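You operate a simulated robot arm through the tools that you are given. There is no shell and no other tool. Be economical: measure what you need, move in short steps, check, and stop when the job is done.

The job below is to be done with a simulated robot arm. You get a single attempt, and the scene is never put back.

Task
Put things in order on the top of the desk. At the end: the yellow tin from the top of the desk stands where the teal dusting pad stood; the teal spool from the top of the desk stands where the yellow tin stood; the green candle from the top of the desk stands on top of the brown parcel (marked "LACES"); the teal dusting pad from the top of the desk stands where the green candle stood; whatever was shut is shut again. Leave all else as you found it, and nothing knocked over.

It is judged by the outcome, as a careful person would: the job done as asked, and still so three seconds after it is handed in. It fails if anything else is knocked over, pushed out of place, dropped, spilled or broken.

Robot
A 6-joint arm with a two-finger parallel gripper, fixed in place. Base frame: the origin is at the foot of the arm, x ahead of it, y to its left, z up; the work surface is at about z = 0. Readings come in cm, degrees, newtons and seconds.
With the tool pointing down near the work surface it reaches from about 14 to 58 cm from the base axis. Its first joint turns from -66.0 to 66.0 degrees. Payload 2.1 kg.
The TCP is the grasp point between the finger pads, 3 cm short of the fingertips. In the tool frame z runs along the fingers and y along their closing line. Largest opening 9.4 cm; finger width 2.8, thickness 1; the body of the gripper, 5 by 9.6 cm, starts 5.5 cm behind the TCP.
Orientation is told as [roll, pitch, yaw] about the base's x, y, z axes, in that order, counted from this pose: with the fingers straight down and closing along the base's y, the tool's x points along the base's -x, its y along +y and its z along -z.

Tools
- The arm moves only by the tool jog_arm. Its argument "motion" is a list of rows, each an object (a shift or turn left out is 0, a gripper value left out holds the last) with "linear": the shift along the tool's x, y, z in cm, a list of three; "dr": the turn, a rotation vector about the tool's x, y, z in degrees, a list of three; "fingers": the closure, from 0 (fully open) to 1 (shut). In form: [{"linear": [dx, dy, dz], "dr": [wx, wy, wz], "fingers": fingers}, ...]. A call has 1 to 20 rows; each row shifts and turns the commanded pose from where the row before left it, along the tool's axes as they then stand. Rows are played at 5 a second. More than 5 cm and 8.6 degrees between two rows, or a gripper value outside its range, and nothing of the call is played. Where a pose cannot be reached the arm comes as near as it can. A force on the tool above 40 N (or 10 N above the force at the start of the call, whichever is more), or a blocked arm, ends the call early, and 0.2 s more pass. The fingers move at their own pace (about 7.2 cm/s each) and stop on an object; they squeeze with about 27 N. The grip force told is the motor's: it shows also when the fingers shut on nothing. Time passes only in rows, and 0.2 s behind the last, so rows that do not move let the fingers close. The reply holds the time, the measured pose of the TCP, the force on the tool along the base axes, the opening and the grip force, in the units named above and with some noise.
- Cameras (640 x 400 px; columns grow to the right, rows downward): "scene" is fixed at [7.37, -41.13, 46.63]; the picture's right is [0.57, -0.82, 0.00], its down [-0.57, -0.40, -0.72] and it looks along [0.59, 0.41, -0.70] (base axes); focal length 242 px, centre (320, 200). "wrist" rides on the gripper at [-3.7, 0, -5.8] in the tool frame; the picture's right is [0.00, -1.00, 0.00], its down [0.97, 0.00, -0.24] and it looks along [0.24, 0.00, 0.97] (tool axes); focal length 218 px, centre (320, 200).
- capture(camera): a new picture of that camera. No time passes.
- locate(camera, pixels): for up to 12 pixels [column, row] of the newest picture of that camera ("zoom" is the newest enlarged one), the place [x, y, z] in the base frame of the surface seen there, good to about 0.2 cm, but the place of the scene camera against the robot may be out by one fixed shift of up to 2.5 cm in any direction. No time passes.
- enlarge(camera, box): a new picture of the part [left, top, right, bottom] of that camera's present view, enlarged. No time passes.
- hand_in(): hands the job in; it is judged then, once.

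Go step by step. Measure first, check grasps and placings, and put right what went wrong. The budget is 80 turns and 34 pictures, counting those below and the enlarged ones. Unless the task says otherwise, let go and move clear before handing in, and close with one line.

The tools are called after "Call:" as a command line: name --argument value ..., lists and objects as JSON in quotes. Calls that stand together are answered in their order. jog_arm: Moves the arm, as the interface text tells. Its arguments: {"type":"object","properties":{"motion":{"type":"array"}},"required":["motion"]} The other tools are called the same way: capture (camera) takes a picture; locate (camera, pixels) gives the place of the surface under pixels of a picture; enlarge (camera, box) takes an enlarged picture of a part of a camera's view; hand_in () hands the job in.

At the start:

```text
time: 0.0
position: [27.64, -10.39, 28.4]
orientation: [0.0, 0.0, 0.0]
wrist_force: [0.0, -0.7, 0.4]
opening: 9.39
finger_force: 0.1
```

scene: 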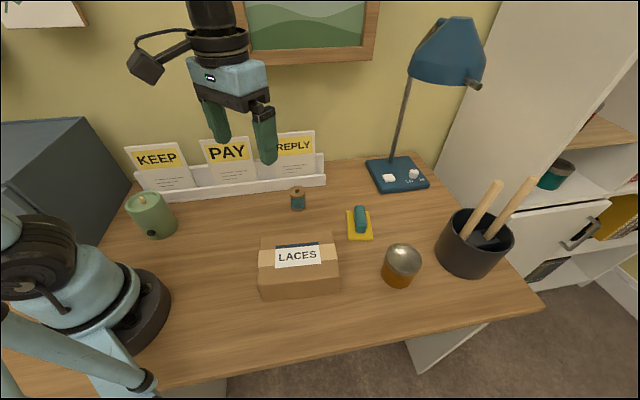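
wrist: 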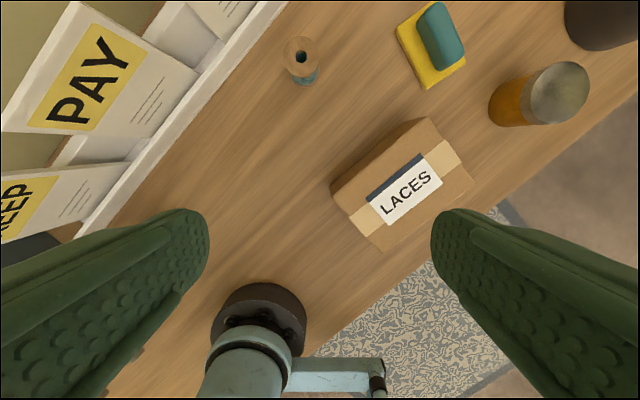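

The first pictures show the spool near wrist (302,60), pad (435,45), tin (540,95) and parcel (405,185); the candle is only in the scene view near (152,215). I'll measure them all from both cameras.

Call:
locate --camera "wrist" --pixels '[[301, 45], [302, 57], [443, 35], [413, 55], [560, 92], [505, 110], [420, 120], [333, 187], [385, 248], [473, 183], [405, 190], [250, 150]]'

Call:
locate --camera "scene" --pixels '[[146, 200], [155, 225], [298, 190], [298, 206], [361, 215], [360, 237], [403, 258], [398, 282], [298, 256], [260, 247], [338, 265], [220, 220]]'

Call:
enlarge --camera "scene" --box '[240, 160, 440, 310]'

Call:
enlarge --camera "scene" --box '[90, 130, 290, 255]'

```text
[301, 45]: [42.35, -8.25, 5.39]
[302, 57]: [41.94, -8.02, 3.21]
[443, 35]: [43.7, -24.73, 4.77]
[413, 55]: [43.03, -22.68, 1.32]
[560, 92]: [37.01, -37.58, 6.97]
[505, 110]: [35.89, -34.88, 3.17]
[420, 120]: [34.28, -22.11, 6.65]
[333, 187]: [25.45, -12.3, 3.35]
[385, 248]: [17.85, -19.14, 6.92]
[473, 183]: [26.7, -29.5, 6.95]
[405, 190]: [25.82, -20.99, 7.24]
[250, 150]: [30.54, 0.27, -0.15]
```

```text
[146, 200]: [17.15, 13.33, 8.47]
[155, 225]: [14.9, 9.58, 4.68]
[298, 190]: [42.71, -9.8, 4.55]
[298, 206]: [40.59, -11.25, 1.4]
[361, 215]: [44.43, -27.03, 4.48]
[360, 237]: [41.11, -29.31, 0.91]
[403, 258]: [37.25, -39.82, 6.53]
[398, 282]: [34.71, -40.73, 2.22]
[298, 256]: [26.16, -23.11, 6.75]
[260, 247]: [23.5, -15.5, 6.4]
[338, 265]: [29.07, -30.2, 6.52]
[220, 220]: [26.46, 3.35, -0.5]
```

```text
2.67 times, centred on (340, 235) of scene
```

zoom: 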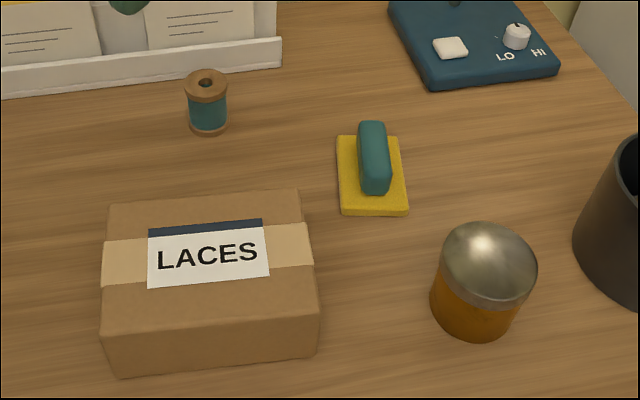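

```text
3.20 times, centred on (190, 192) of scene
```

zoom: 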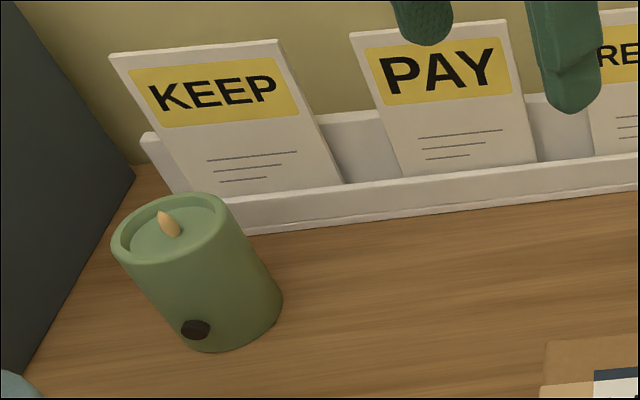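

Both cameras agree apart from a scene shift of about (0.3,-2,-0.5), which puts the candle near (16.5,14.5). The order candle, pad, tin, spool needs no spare spot. I'll move over the candle and look with the wrist camera.

Call:
jog_arm --motion '[{"linear": [1.6, 4, 0], "fingers": 0}, {"linear": [1.6, 4, 0]}, {"linear": [1.6, 4, 0]}, {"linear": [1.6, 4, 0]}, {"linear": [1.6, 4, 0]}, {"linear": [1.6, 4, 0]}, {}]'

Call:
capture --camera "wrist"

```text
time: 1.6
position: [17.84, 13.75, 28.08]
orientation: [-0.1, 0.0, 0.1]
wrist_force: [-0.5, -0.5, -0.1]
opening: 9.4
finger_force: 0.0
```

```text
29 pictures are left
```

wrist: 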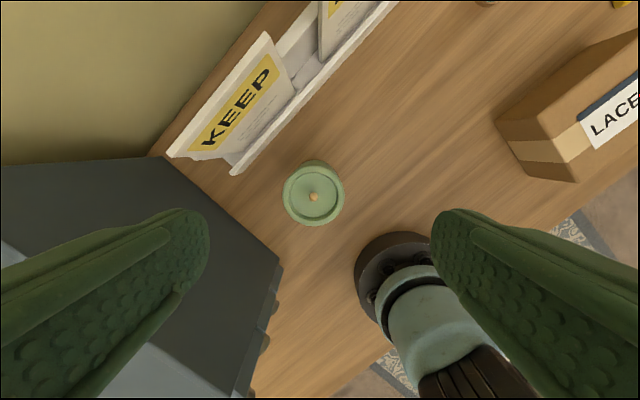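

The candle's rim is at about (314,194), with the rack corner at (235,172) and the grey cabinet edge at (275,265). I'll measure the candle and both neighbours.

Call:
locate --camera "wrist" --pixels '[[285, 197], [343, 197], [314, 170], [314, 225], [300, 200], [235, 172], [300, 105], [275, 260], [225, 205], [165, 165], [315, 163], [350, 110]]'

Call:
enlarge --camera "wrist" --box '[220, 110, 420, 235]'

```text
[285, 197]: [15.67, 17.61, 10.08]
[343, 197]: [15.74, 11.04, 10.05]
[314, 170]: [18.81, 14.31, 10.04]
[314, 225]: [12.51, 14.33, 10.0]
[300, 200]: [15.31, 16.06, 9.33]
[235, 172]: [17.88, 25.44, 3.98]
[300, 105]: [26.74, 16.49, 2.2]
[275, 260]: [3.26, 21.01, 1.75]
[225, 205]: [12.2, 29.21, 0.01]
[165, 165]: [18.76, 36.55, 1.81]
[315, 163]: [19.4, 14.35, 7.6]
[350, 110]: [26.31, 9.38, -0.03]
```

```text
3.20 times, centred on (320, 172) of wrist
```

zoom: 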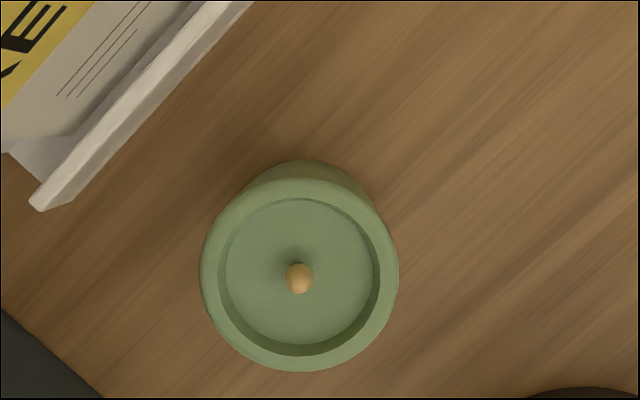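

The candle is centred at (15.66,14.32), with radius 3.3 and height 10. I still need the height of its dark knob (scene zoom 195,330) so a pad doesn't land on it.

Call:
locate --camera "scene" --pixels '[[151, 233], [150, 230], [152, 236], [144, 232], [175, 215], [160, 236]]'

```text
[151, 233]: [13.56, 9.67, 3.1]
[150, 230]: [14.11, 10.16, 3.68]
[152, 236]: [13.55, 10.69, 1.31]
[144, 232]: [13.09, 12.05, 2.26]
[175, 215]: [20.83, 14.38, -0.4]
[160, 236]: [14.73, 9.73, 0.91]
```

The knob sits on the side facing the base, at about z 3.6. Closing along y with the fingertips at z 3.5 misses it, so I'll centre and descend.

Call:
jog_arm --motion '[{"linear": [2.18, 0.57, 2.5]}, {"linear": [0, 0, 4]}, {"linear": [0, 0, 4]}, {"linear": [0, 0, 4]}, {"linear": [0, 0, 3]}, {"linear": [0, 0, 2]}, {"linear": [0, 0, 2]}, {}]'

```text
time: 3.4
position: [15.89, 14.21, 6.54]
orientation: [0.0, 0.0, 0.1]
wrist_force: [-0.2, -0.2, 0.8]
opening: 9.39
finger_force: 0.0
```

The descent went cleanly with no contact force. Next I'll close the fingers and lift a little.

Call:
jog_arm --motion '[{"linear": [0.2, 0.1, 0]}, {"fingers": 1}, {}, {}, {}, {"linear": [0, 0, -1]}, {"linear": [0, 0, -2]}, {}]'

```text
time: 5.2
position: [15.52, 14.25, 9.64]
orientation: [0.0, 0.0, 0.0]
wrist_force: [0.6, 0.2, -1.5]
opening: 7.25
finger_force: 27.0
```

The opening stopped at 7.25 with 27 N, so the candle is held. I'll lift it, carry it over the parcel and look.

Call:
jog_arm --motion '[{"linear": [0, 0, -4]}, {"linear": [0, 0, -4]}, {"linear": [0, 0, -4]}, {"linear": [-1.15, -3.9, 0]}, {"linear": [-1.15, -3.9, 0]}, {"linear": [-1.15, -3.9, 0]}, {"linear": [-1.15, -3.9, 0]}, {"linear": [-1.15, -3.9, 0]}, {"linear": [-1.15, -3.9, 0]}, {"linear": [-1.15, -3.9, 0]}, {"linear": [-1.15, -3.9, 0]}, {"linear": [-1.15, -3.9, 0]}, {}]'

Call:
capture --camera "scene"

Call:
capture --camera "wrist"

```text
time: 8.0
position: [26.01, -20.86, 21.64]
orientation: [-0.1, -0.1, 0.0]
wrist_force: [0.0, 0.3, -1.2]
opening: 7.29
finger_force: 27.2
```

```text
27 pictures are left
```

scene: 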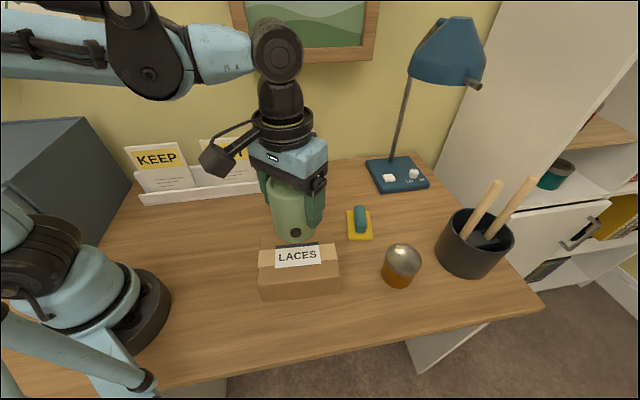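

```text
26 pictures are left
```

wrist: 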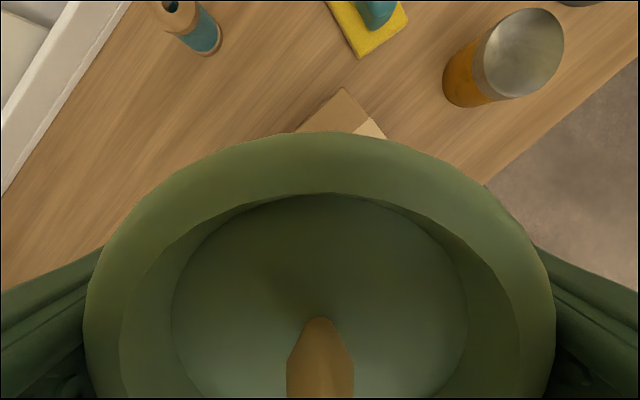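

The candle hangs upright in the grip and the parcel centre works out at (26.06,-20.7), right below. I'll lower it gently until it touches.

Call:
jog_arm --motion '[{"linear": [0, 0.15, 3]}, {"linear": [0, 0, 3]}, {"linear": [0, 0, 1]}, {"linear": [0, 0, 0.4]}, {}]'

```text
time: 9.2
position: [26.01, -20.66, 14.3]
orientation: [0.0, 0.0, 0.0]
wrist_force: [-0.3, 0.3, -1.0]
opening: 7.29
finger_force: 27.2
```

Call:
jog_arm --motion '[{"linear": [0, 0, 0.25]}, {"linear": [0, 0, 0.2]}, {"linear": [0, 0, 0.15]}, {}]'

```text
time: 10.2
position: [25.92, -20.64, 13.69]
orientation: [0.0, 0.0, 0.0]
wrist_force: [0.6, -0.1, -0.8]
opening: 7.27
finger_force: 26.6
```

There is no contact yet at TCP z 13.69, so I'll keep easing down in 0.1 steps.

Call:
jog_arm --motion '[{"linear": [0, 0, 0.1]}, {"linear": [0, 0, 0.1]}, {}]'

```text
time: 11.0
position: [26.02, -20.71, 13.61]
orientation: [0.0, -0.1, -0.1]
wrist_force: [4.9, 0.9, 20.3]
opening: 7.25
finger_force: 26.5
```

The force rose to 20 N, so the candle is resting on the parcel. I'll ease off slightly, open and rise straight up.

Call:
jog_arm --motion '[{"linear": [0, 0, -0.1]}, {"fingers": 0.15}, {"fingers": 0}, {}, {"linear": [0, 0, -2]}, {"linear": [0, 0, -4]}, {"linear": [0, 0, -4]}, {"linear": [0, 0, -4]}, {}]'

Call:
capture --camera "wrist"

Call:
capture --camera "scene"

```text
time: 13.0
position: [25.96, -20.52, 27.72]
orientation: [0.0, 0.0, 0.0]
wrist_force: [-0.3, 1.1, 0.0]
opening: 9.38
finger_force: 0.0
```

```text
25 pictures are left
```

wrist: 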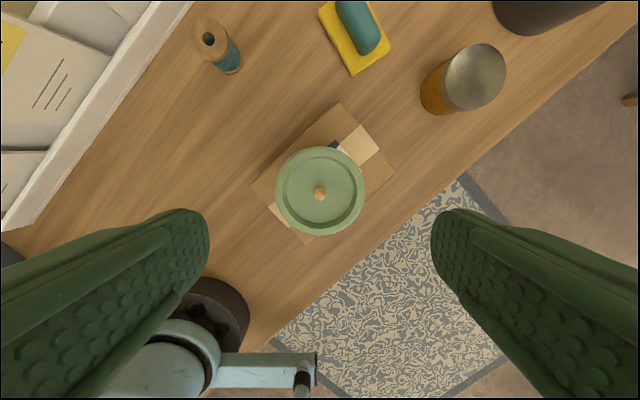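

```text
24 pictures are left
```

scene: 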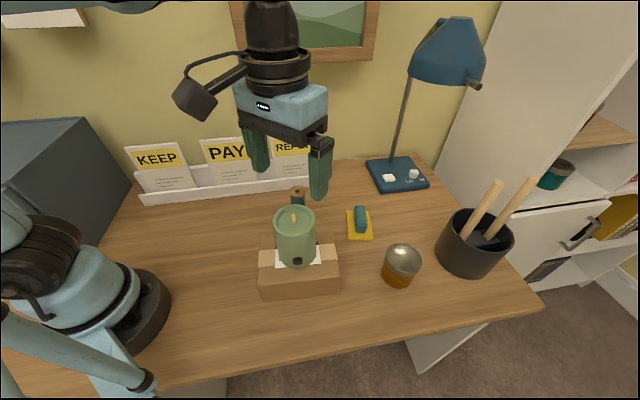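

The candle stands upright in the middle of the parcel (wrist 320,190; scene 295,235). Next is the pad, so I'll check where the lamp, spool and pot stand around it first.

Call:
locate --camera "scene" --pixels '[[412, 70], [430, 78], [404, 120], [372, 190], [428, 187], [368, 165], [440, 250], [500, 190], [535, 180], [478, 265]]'

Call:
jog_arm --motion '[{"linear": [-4, -0.8, 0]}, {"linear": [-4, -0.8, 0]}, {"linear": [-4, -0.8, 0]}, {"linear": [-3.5, -0.8, 0]}, {}]'

Call:
capture --camera "wrist"

```text
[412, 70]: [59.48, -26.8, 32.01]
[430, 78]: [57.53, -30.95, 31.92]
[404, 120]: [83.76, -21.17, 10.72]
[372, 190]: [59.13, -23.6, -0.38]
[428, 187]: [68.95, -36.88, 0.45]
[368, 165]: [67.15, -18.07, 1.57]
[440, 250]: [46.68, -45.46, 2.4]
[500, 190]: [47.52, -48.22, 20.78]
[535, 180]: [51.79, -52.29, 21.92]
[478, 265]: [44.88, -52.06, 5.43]
```

```text
time: 14.2
position: [41.4, -23.97, 27.77]
orientation: [0.0, 0.0, -0.1]
wrist_force: [0.2, -0.2, -0.5]
opening: 9.38
finger_force: 0.0
```

```text
23 pictures are left
```

wrist: 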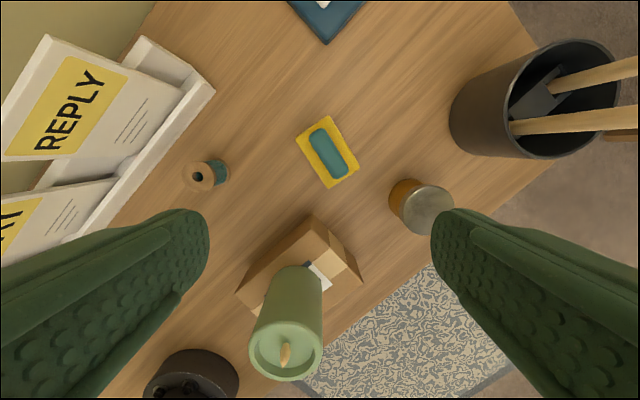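

The pad (327,152), spool (205,174) and tin (420,205) are all in view and clear of the lamp. I'll enlarge and measure them.

Call:
enlarge --camera "wrist" --box '[270, 95, 462, 215]'

Call:
locate --camera "wrist" --pixels '[[333, 116], [296, 144], [330, 187], [359, 169], [318, 131], [339, 172], [309, 137], [348, 160], [328, 152], [404, 202], [453, 202], [199, 175]]'

```text
3.33 times, centred on (366, 155) of wrist
```

zoom: 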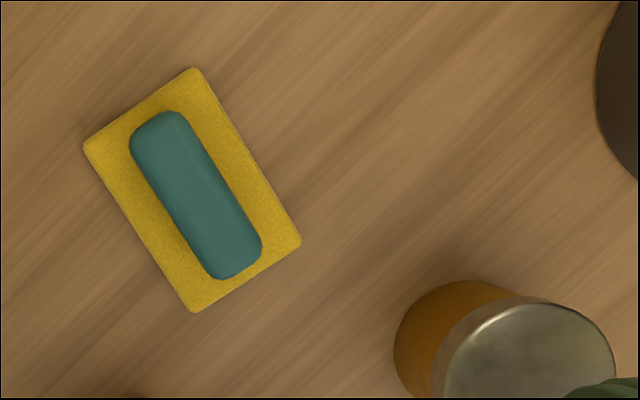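

```text
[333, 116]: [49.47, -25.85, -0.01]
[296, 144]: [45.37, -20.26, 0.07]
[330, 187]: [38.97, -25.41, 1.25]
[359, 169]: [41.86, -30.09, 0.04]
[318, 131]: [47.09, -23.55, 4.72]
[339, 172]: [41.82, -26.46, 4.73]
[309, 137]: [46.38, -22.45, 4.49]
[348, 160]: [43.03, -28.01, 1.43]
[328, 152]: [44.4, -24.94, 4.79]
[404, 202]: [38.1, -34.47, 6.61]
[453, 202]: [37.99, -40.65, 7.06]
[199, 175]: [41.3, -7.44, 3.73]
```

The pad is centred at (44.4,-25.1) with its handle's long axis about 32° from x. The handle is about 2.1 wide and rises from z 1.3 to 4.75. The box sticking out of the wrist at scene (195,97) could foul the rack later, so I'll check where it sits.

Call:
locate --camera "scene" --pixels '[[195, 97], [180, 95], [200, 117], [240, 75], [280, 100], [318, 190], [270, 75]]'

```text
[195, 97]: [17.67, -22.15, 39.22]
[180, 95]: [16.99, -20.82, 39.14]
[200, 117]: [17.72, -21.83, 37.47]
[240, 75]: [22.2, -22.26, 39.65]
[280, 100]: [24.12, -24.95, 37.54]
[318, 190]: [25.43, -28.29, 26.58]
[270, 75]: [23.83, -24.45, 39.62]
```

The box is on the tool's +x side, about 9 cm out and 10 cm above the TCP, so it is clear here. I'll turn 32° over the pad, go halfway down and check the alignment.

Call:
jog_arm --motion '[{"linear": [-3.0, -1.13, 0]}, {"linear": [0, 0, 3], "dr": [0, 0, -8]}, {"linear": [0, 0, 3], "dr": [0, 0, -8]}, {"linear": [0, 0, 3], "dr": [0, 0, -8]}, {"linear": [0, 0, 3], "dr": [0, 0, -8]}, {"linear": [0, 0, 2]}, {}]'

Call:
capture --camera "wrist"

```text
time: 15.8
position: [44.33, -24.95, 13.64]
orientation: [0.0, -0.1, 32.0]
wrist_force: [-0.6, 1.1, -0.3]
opening: 9.41
finger_force: 0.0
```

```text
21 pictures are left
```

wrist: 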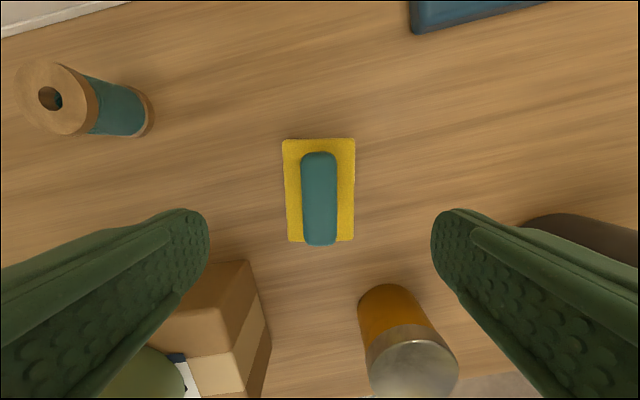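

The handle (302–337, 152–245) is centred under the fingers and square to them. I'll descend to z 4.8, close and lift.

Call:
jog_arm --motion '[{"linear": [0, 0, 4]}, {"linear": [0, 0, 3]}, {"linear": [0, 0, 1.6]}, {"linear": [0, 0, 0.2]}, {}, {"fingers": 1}, {}, {}, {}, {}]'

```text
time: 18.0
position: [44.53, -24.95, 4.91]
orientation: [0.0, -0.1, 32.1]
wrist_force: [-0.6, 0.0, 0.7]
opening: 2.98
finger_force: 27.0
```

The fingers stopped on the handle at 2.98 with 27 N. I'll lift while turning back to yaw 0, then carry the pad to the candle's old spot at (15.66,14.32).

Call:
jog_arm --motion '[{"linear": [0, 0, -2]}, {"linear": [0, 0, -3]}, {"linear": [0, 0, -3], "dr": [0, 0, 8]}, {"linear": [0, 0, -3], "dr": [0, 0, 8]}, {"linear": [0, 0, -2], "dr": [0, 0, 8]}, {"dr": [0, 0, 8]}, {"linear": [2.62, 3.57, 0]}, {"linear": [2.62, 3.57, 0]}, {"linear": [2.62, 3.57, 0]}, {"linear": [2.62, 3.57, 0]}, {"linear": [2.62, 3.57, 0]}, {"linear": [2.62, 3.57, 0]}, {"linear": [2.62, 3.57, 0]}, {"linear": [2.62, 3.57, 0]}, {"linear": [2.62, 3.57, 0]}, {"linear": [2.62, 3.57, 0]}, {"linear": [2.62, 3.57, 0]}, {}]'

Call:
capture --camera "wrist"

```text
time: 21.8
position: [15.54, 14.37, 17.77]
orientation: [0.0, 0.1, -0.1]
wrist_force: [-0.1, -0.5, -1.2]
opening: 2.96
finger_force: 27.4
```

```text
20 pictures are left
```

wrist: 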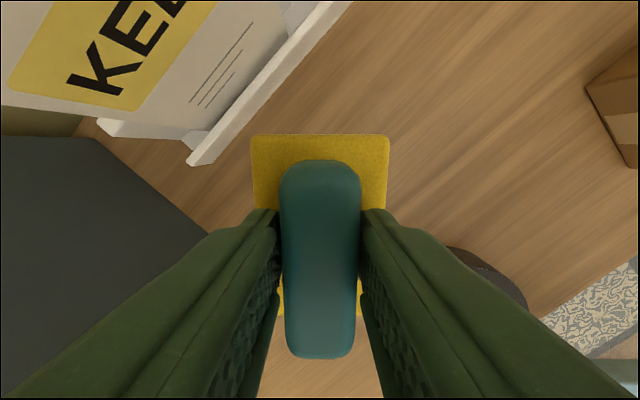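

The pad hangs level and centred, with the rack well clear. I'll lower it to just above the surface.

Call:
jog_arm --motion '[{"linear": [0, 0, 4]}, {"linear": [0, 0, 4]}, {"linear": [0, 0, 3]}, {"linear": [0, 0, 1.4]}, {}]'

```text
time: 23.0
position: [15.58, 14.43, 5.44]
orientation: [0.0, -0.1, 0.0]
wrist_force: [-0.4, 0.2, -0.9]
opening: 2.98
finger_force: 26.7
```

Call:
jog_arm --motion '[{"linear": [0, 0, 0.25]}, {"linear": [0, 0, 0.15]}, {"linear": [0, 0, 0.1]}, {}]'

```text
time: 24.0
position: [15.59, 14.4, 4.97]
orientation: [0.0, 0.0, 0.0]
wrist_force: [-0.2, 0.5, -0.8]
opening: 2.97
finger_force: 27.1
```

Call:
jog_arm --motion '[{"linear": [0, 0, 0.1]}, {"linear": [0, 0, 0.1]}, {}]'

```text
time: 24.8
position: [15.71, 14.34, 4.75]
orientation: [-0.1, 0.0, 0.0]
wrist_force: [-1.7, -0.6, 21.2]
opening: 2.98
finger_force: 26.9
```

A force of 21 N shows the pad is on the desk. I'll ease off, open, rise and take a look.

Call:
jog_arm --motion '[{"linear": [0, 0, -0.1]}, {"fingers": 0}, {}, {}, {"linear": [0, 0, -3]}, {"linear": [0, 0, -4]}, {"linear": [0, 0, -4]}, {"linear": [0, 0, -4]}, {"linear": [0, 0, -4]}, {"linear": [0, 0, -4]}, {}]'

Call:
capture --camera "wrist"

```text
time: 27.2
position: [15.54, 14.43, 27.92]
orientation: [0.0, 0.0, 0.0]
wrist_force: [-0.4, -0.9, -0.2]
opening: 9.39
finger_force: 0.1
```

```text
19 pictures are left
```

wrist: 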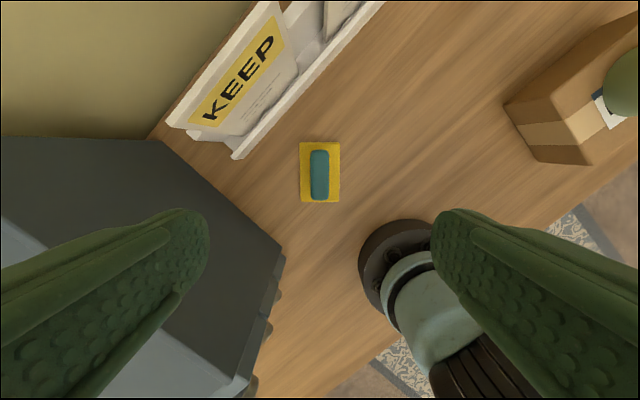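

The pad rests flat on the candle's old spot at wrist (319,172). I'll go over to the tin next.

Call:
jog_arm --motion '[{"linear": [-1.75, -4.3, 0]}, {"linear": [-1.75, -4.3, 0]}, {"linear": [-1.75, -4.3, 0]}, {"linear": [-1.75, -4.3, 0]}, {"linear": [-1.75, -4.3, 0]}, {"linear": [-1.75, -4.3, 0]}, {"linear": [-1.75, -4.3, 0]}, {"linear": [-1.75, -4.3, 0]}, {"linear": [-1.75, -4.3, 0]}, {"linear": [-1.75, -4.3, 0]}, {"linear": [-1.75, -4.3, 0]}, {"linear": [-1.75, -4.3, 0]}, {}]'

Call:
capture --camera "wrist"

```text
time: 30.0
position: [36.72, -37.3, 27.76]
orientation: [0.0, 0.1, 0.0]
wrist_force: [0.1, -0.1, 0.0]
opening: 9.39
finger_force: 0.0
```

```text
18 pictures are left
```

wrist: 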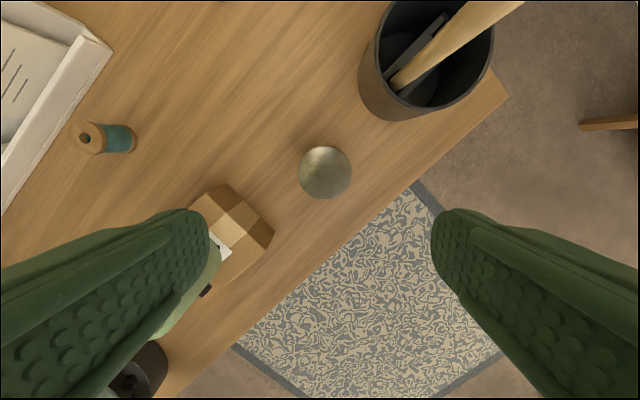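

The tin lid is at (325,173) with the pot near (400,120) and the parcel to its lower left. I'll measure these.

Call:
locate --camera "wrist" --pixels '[[301, 173], [349, 173], [325, 149], [325, 196], [325, 173], [362, 80], [385, 115], [425, 118], [273, 230], [225, 186], [405, 85], [455, 40]]'

Call:
enlarge --camera "wrist" --box '[280, 140, 376, 200]'

```text
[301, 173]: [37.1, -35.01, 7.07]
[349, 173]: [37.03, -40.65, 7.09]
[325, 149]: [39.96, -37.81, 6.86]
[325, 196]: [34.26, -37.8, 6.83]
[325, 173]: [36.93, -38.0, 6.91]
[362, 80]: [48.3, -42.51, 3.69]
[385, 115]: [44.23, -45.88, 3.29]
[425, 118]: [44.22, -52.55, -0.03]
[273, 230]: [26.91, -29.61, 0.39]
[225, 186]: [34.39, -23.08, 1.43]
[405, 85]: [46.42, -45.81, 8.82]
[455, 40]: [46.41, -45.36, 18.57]
```

```text
6.67 times, centred on (328, 170) of wrist
```

zoom: 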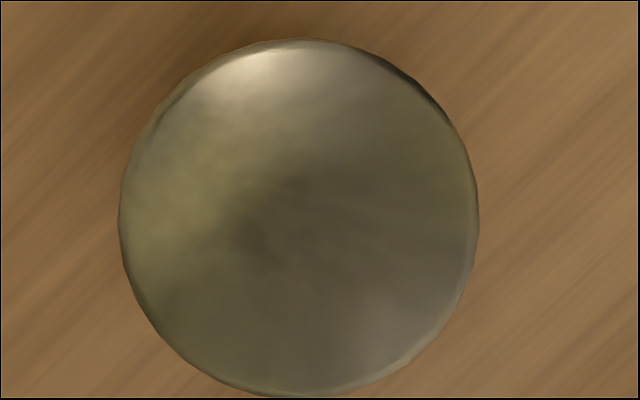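

The tin is centred at (37.05,-37.85), about 6.6 across and 7 high, and yaw 0 clears both pot and parcel. I'll centre and descend to z 4.

Call:
jog_arm --motion '[{"linear": [-0.33, -0.55, 3]}, {"linear": [0, 0, 4]}, {"linear": [0, 0, 4]}, {"linear": [0, 0, 4]}, {"linear": [0, 0, 3]}, {"linear": [0, 0, 3]}, {"linear": [0, 0, 2.8]}, {}]'

```text
time: 31.8
position: [37.04, -37.85, 4.0]
orientation: [0.0, 0.1, 0.0]
wrist_force: [1.1, 0.4, 0.1]
opening: 9.38
finger_force: 0.0
```

Call:
jog_arm --motion '[{"fingers": 1}, {}, {}, {}, {"linear": [0, 0, -1]}, {"linear": [0, 0, -2]}, {}]'

```text
time: 33.4
position: [36.92, -37.82, 7.02]
orientation: [0.0, 0.0, 0.0]
wrist_force: [-0.3, -0.7, -1.1]
opening: 6.57
finger_force: 27.3
```

The tin is held at 6.57 opening. I'll carry it to the pad's old spot at (44.4,-25.1) and check before lowering.

Call:
jog_arm --motion '[{"linear": [0, 0, -4]}, {"linear": [0, 0, -3]}, {"linear": [-1.85, 3.19, 0]}, {"linear": [-1.85, 3.19, 0]}, {"linear": [-1.85, 3.19, 0]}, {"linear": [-1.85, 3.19, 0]}, {}]'

Call:
capture --camera "wrist"

Call:
capture --camera "scene"

```text
time: 35.0
position: [44.43, -25.04, 14.12]
orientation: [0.1, 0.0, 0.0]
wrist_force: [0.7, 0.0, -1.7]
opening: 6.59
finger_force: 27.0
```

```text
16 pictures are left
```

wrist: 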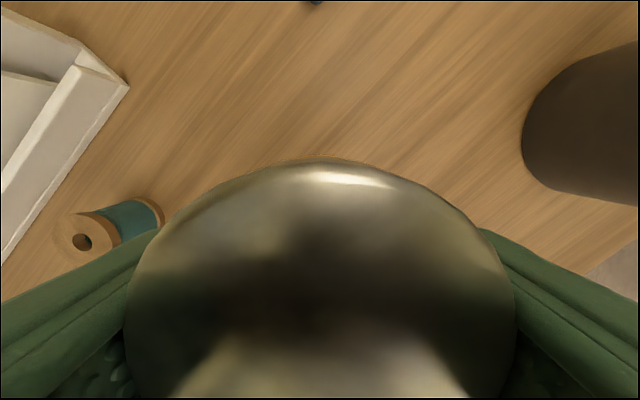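

```text
15 pictures are left
```

scene: 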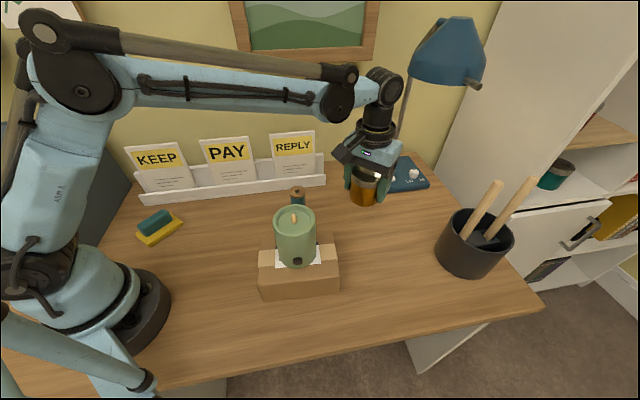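

The tin is held upright and all else is in place. I'll lower it to just above the desk.

Call:
jog_arm --motion '[{"linear": [0, 0, 4]}, {"linear": [0, 0, 3]}, {"linear": [0, 0, 2.4]}, {"linear": [0, 0, 0.4]}, {}]'

```text
time: 36.2
position: [44.41, -25.04, 4.24]
orientation: [0.0, 0.0, 0.0]
wrist_force: [-0.1, 0.3, -1.7]
opening: 6.57
finger_force: 26.7
```

Call:
jog_arm --motion '[{"linear": [0, 0, 0.1]}, {"linear": [0, 0, 0.1]}, {"linear": [0, 0, 0.1]}, {}]'

```text
time: 37.2
position: [44.28, -24.99, 4.08]
orientation: [0.0, 0.0, 0.0]
wrist_force: [-0.6, -0.5, 4.7]
opening: 6.58
finger_force: 26.8
```

Light contact (4.7 N) means the tin is down. I'll open, rise to z 28 and move to look at the spool.

Call:
jog_arm --motion '[{"fingers": 0}, {}, {}, {"linear": [0, 0, -3]}, {"linear": [0, 0, -4]}, {"linear": [0, 0, -4]}, {"linear": [0, 0, -4]}, {"linear": [0, 0, -2]}, {"linear": [0.8, 4.3, 0]}, {"linear": [0.8, 4.3, 0]}, {"linear": [0.8, 4.3, 0]}, {"linear": [0.8, 4.3, 0]}, {}]'

Call:
capture --camera "wrist"

```text
time: 40.0
position: [41.1, -7.74, 20.99]
orientation: [0.0, -0.1, 0.0]
wrist_force: [-0.8, 0.2, 1.1]
opening: 9.42
finger_force: 0.0
```

```text
14 pictures are left
```

wrist: 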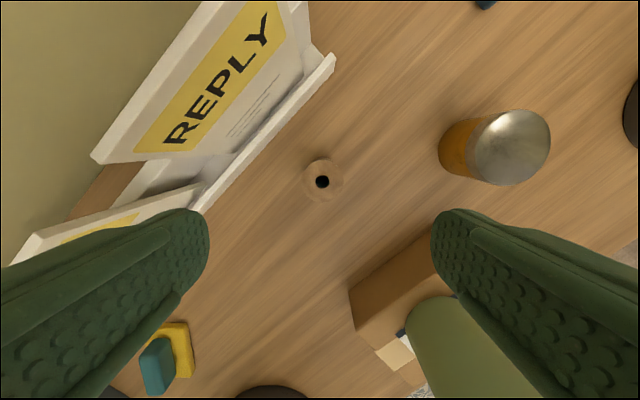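

The tin stands upright (505,147) and the spool is at (322,181), close to the rack's front edge. I'll measure the spool and its clearance.

Call:
locate --camera "wrist" --pixels '[[306, 183], [340, 183], [324, 164], [322, 198], [322, 172], [334, 58], [206, 210], [260, 150], [265, 128], [300, 55], [105, 158], [355, 310]]'

Call:
enlarge --camera "wrist" --box '[240, 120, 400, 220]'

```text
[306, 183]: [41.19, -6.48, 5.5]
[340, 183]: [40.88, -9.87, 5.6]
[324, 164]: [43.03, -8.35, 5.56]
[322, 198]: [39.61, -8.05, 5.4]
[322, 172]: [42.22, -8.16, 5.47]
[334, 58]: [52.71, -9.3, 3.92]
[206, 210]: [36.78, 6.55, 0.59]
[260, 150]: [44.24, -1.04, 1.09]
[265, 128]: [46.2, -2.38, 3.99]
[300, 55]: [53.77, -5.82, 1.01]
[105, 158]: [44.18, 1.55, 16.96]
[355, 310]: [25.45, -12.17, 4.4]
```

```text
4.00 times, centred on (320, 170) of wrist
```

zoom: 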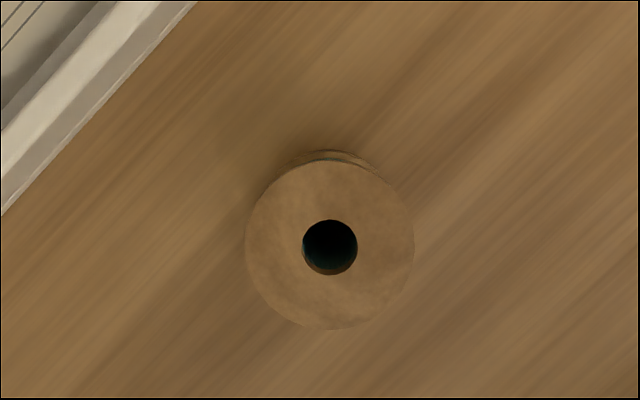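

The spool is centred at (41.3,-8.13), about 4 across and 5.5 high, and the rack is 7 cm away. I'll half-close the fingers to keep off the rack, then descend at yaw 0.

Call:
jog_arm --motion '[{"linear": [-0.2, -0.39, 1], "fingers": 0.25}, {"linear": [0, 0, 4]}, {"linear": [0, 0, 4]}, {"linear": [0, 0, 4]}, {"linear": [0, 0, 2.4]}, {"linear": [0, 0, 2]}, {}]'

```text
time: 41.6
position: [41.4, -8.4, 3.54]
orientation: [0.0, 0.0, 0.0]
wrist_force: [-0.5, -0.1, 0.3]
opening: 7.05
finger_force: 0.0
```

Call:
jog_arm --motion '[{"linear": [0, 0.15, 0]}, {"fingers": 1}, {}, {}, {}, {"linear": [0, 0, -1]}, {"linear": [0, 0, -3]}, {}]'

```text
time: 43.4
position: [41.36, -8.12, 7.43]
orientation: [-0.1, 0.0, 0.0]
wrist_force: [0.1, 0.7, 0.2]
opening: 3.89
finger_force: 26.6
```

The fingers hold the spool at 3.89 opening. I'll lift and carry it over the tin's old spot at (37.05,-37.85).

Call:
jog_arm --motion '[{"linear": [0, 0, -4]}, {"linear": [0, 0, -4]}, {"linear": [0, 0, -3]}, {"linear": [0.614, -4.247, 0]}, {"linear": [0.614, -4.247, 0]}, {"linear": [0.614, -4.247, 0]}, {"linear": [0.614, -4.247, 0]}, {"linear": [0.614, -4.247, 0]}, {"linear": [0.614, -4.247, 0]}, {"linear": [0.614, -4.247, 0]}, {}]'

Call:
capture --camera "wrist"

```text
time: 45.8
position: [37.0, -37.84, 18.48]
orientation: [0.0, 0.0, 0.0]
wrist_force: [0.0, -0.1, 0.7]
opening: 3.88
finger_force: 26.8
```

```text
12 pictures are left
```

wrist: 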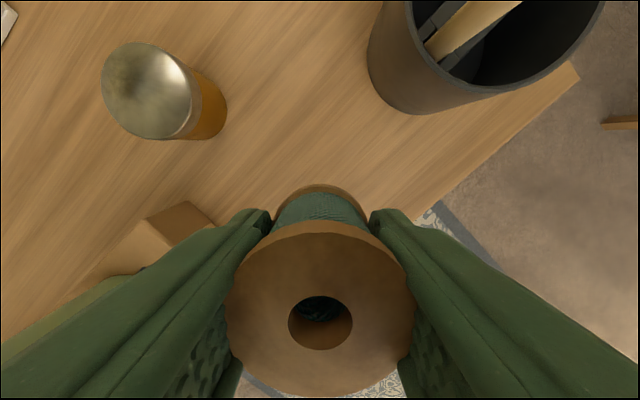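

The spool is held straight and centred over the free spot. I'll lower it to just above the desk.

Call:
jog_arm --motion '[{"linear": [0, 0, 4]}, {"linear": [0, 0, 4]}, {"linear": [0, 0, 4]}, {"linear": [0, 0, 2.3]}, {"linear": [0, 0, 0.3]}, {}]'

```text
time: 47.2
position: [37.09, -37.84, 3.93]
orientation: [-0.1, 0.0, 0.1]
wrist_force: [-0.2, 0.7, 0.1]
opening: 3.9
finger_force: 26.6
```

Call:
jog_arm --motion '[{"linear": [0, 0, 0.1]}, {"linear": [0, 0, 0.1]}, {"linear": [0, 0, 0.1]}, {}]'

```text
time: 48.2
position: [37.12, -37.89, 3.67]
orientation: [0.0, 0.0, 0.0]
wrist_force: [0.0, 0.0, -1.2]
opening: 3.88
finger_force: 26.7
```

Call:
jog_arm --motion '[{"linear": [0, 0, 0.08]}, {"linear": [0, 0, 0.08]}, {}]'

```text
time: 49.0
position: [37.03, -37.71, 3.62]
orientation: [-0.1, 0.0, 0.0]
wrist_force: [1.9, -1.3, 20.2]
opening: 3.87
finger_force: 26.9
```

The 20 N contact shows the spool is down. I'll ease off, open, rise straight up and move back to the middle for final pictures.

Call:
jog_arm --motion '[{"linear": [0, 0, -0.1]}, {"fingers": 0.25}, {}, {}, {"linear": [0, 0, -3]}, {"linear": [0, 0, -4]}, {"linear": [0, 0, -4]}, {"linear": [0, 0, -4]}, {"linear": [0, 0, -4]}, {"linear": [0, 0, -4]}, {"linear": [0, 2, -3], "fingers": 0}, {}]'

Call:
capture --camera "wrist"

Call:
capture --camera "scene"

```text
time: 51.6
position: [36.44, -35.21, 29.16]
orientation: [0.0, 0.0, 0.0]
wrist_force: [0.3, 0.3, 0.4]
opening: 9.39
finger_force: 0.0
out of reach, approached as far as the arm can: row 11
```

```text
11 pictures are left
```

wrist: 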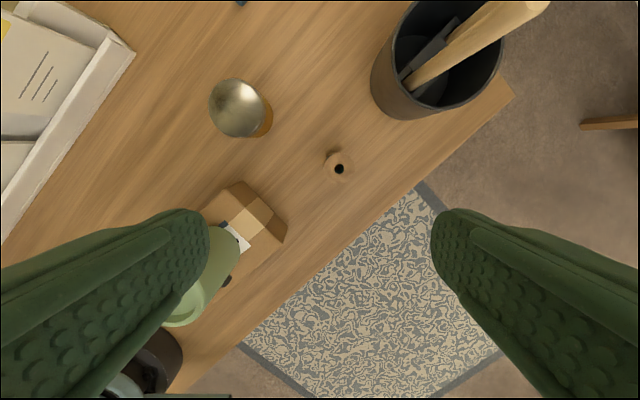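

```text
10 pictures are left
```

scene: 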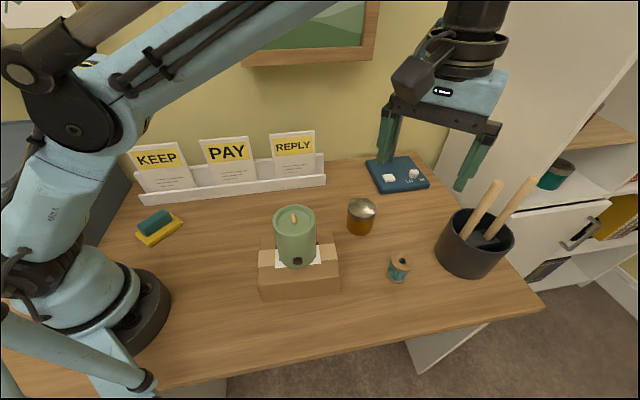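

In the scene view the spool (398,269), tin (361,215), pad (160,227) and candle on the parcel (295,235) all look upright. I'll confirm the spool and tin positions, and zoom in on them.

Call:
locate --camera "wrist" --pixels '[[339, 160], [339, 177], [330, 168], [350, 168], [239, 107], [215, 107], [262, 107]]'

Call:
enlarge --camera "scene" --box '[240, 160, 440, 310]'

```text
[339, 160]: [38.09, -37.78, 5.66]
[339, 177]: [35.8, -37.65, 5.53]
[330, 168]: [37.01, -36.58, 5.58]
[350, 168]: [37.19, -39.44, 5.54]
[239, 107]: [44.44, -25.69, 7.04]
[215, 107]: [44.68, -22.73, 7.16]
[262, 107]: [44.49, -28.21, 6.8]
```

```text
2.67 times, centred on (340, 235) of scene
```

zoom: 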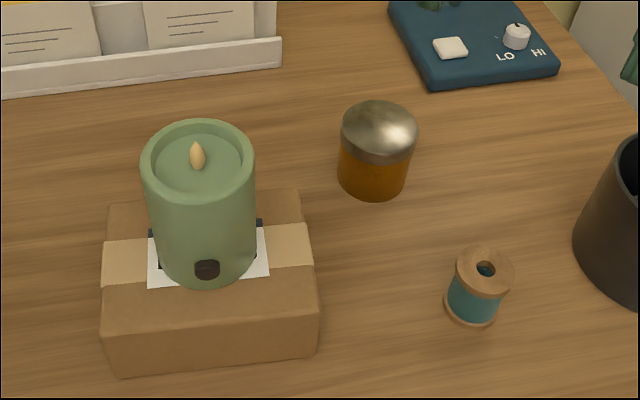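

The spool is at (37.0,-37.8) and the tin at (44.5,-25.4), both upright. The candle is centred on the parcel, nothing was opened and the arm is clear, so I'm handing in.

Call:
hand_in

```text
The job is handed in.
```

The job is handed in: the candle is on the LACES parcel, the pad is where the candle stood, the tin is where the pad stood, and the spool is where the tin stood, with nothing else moved.
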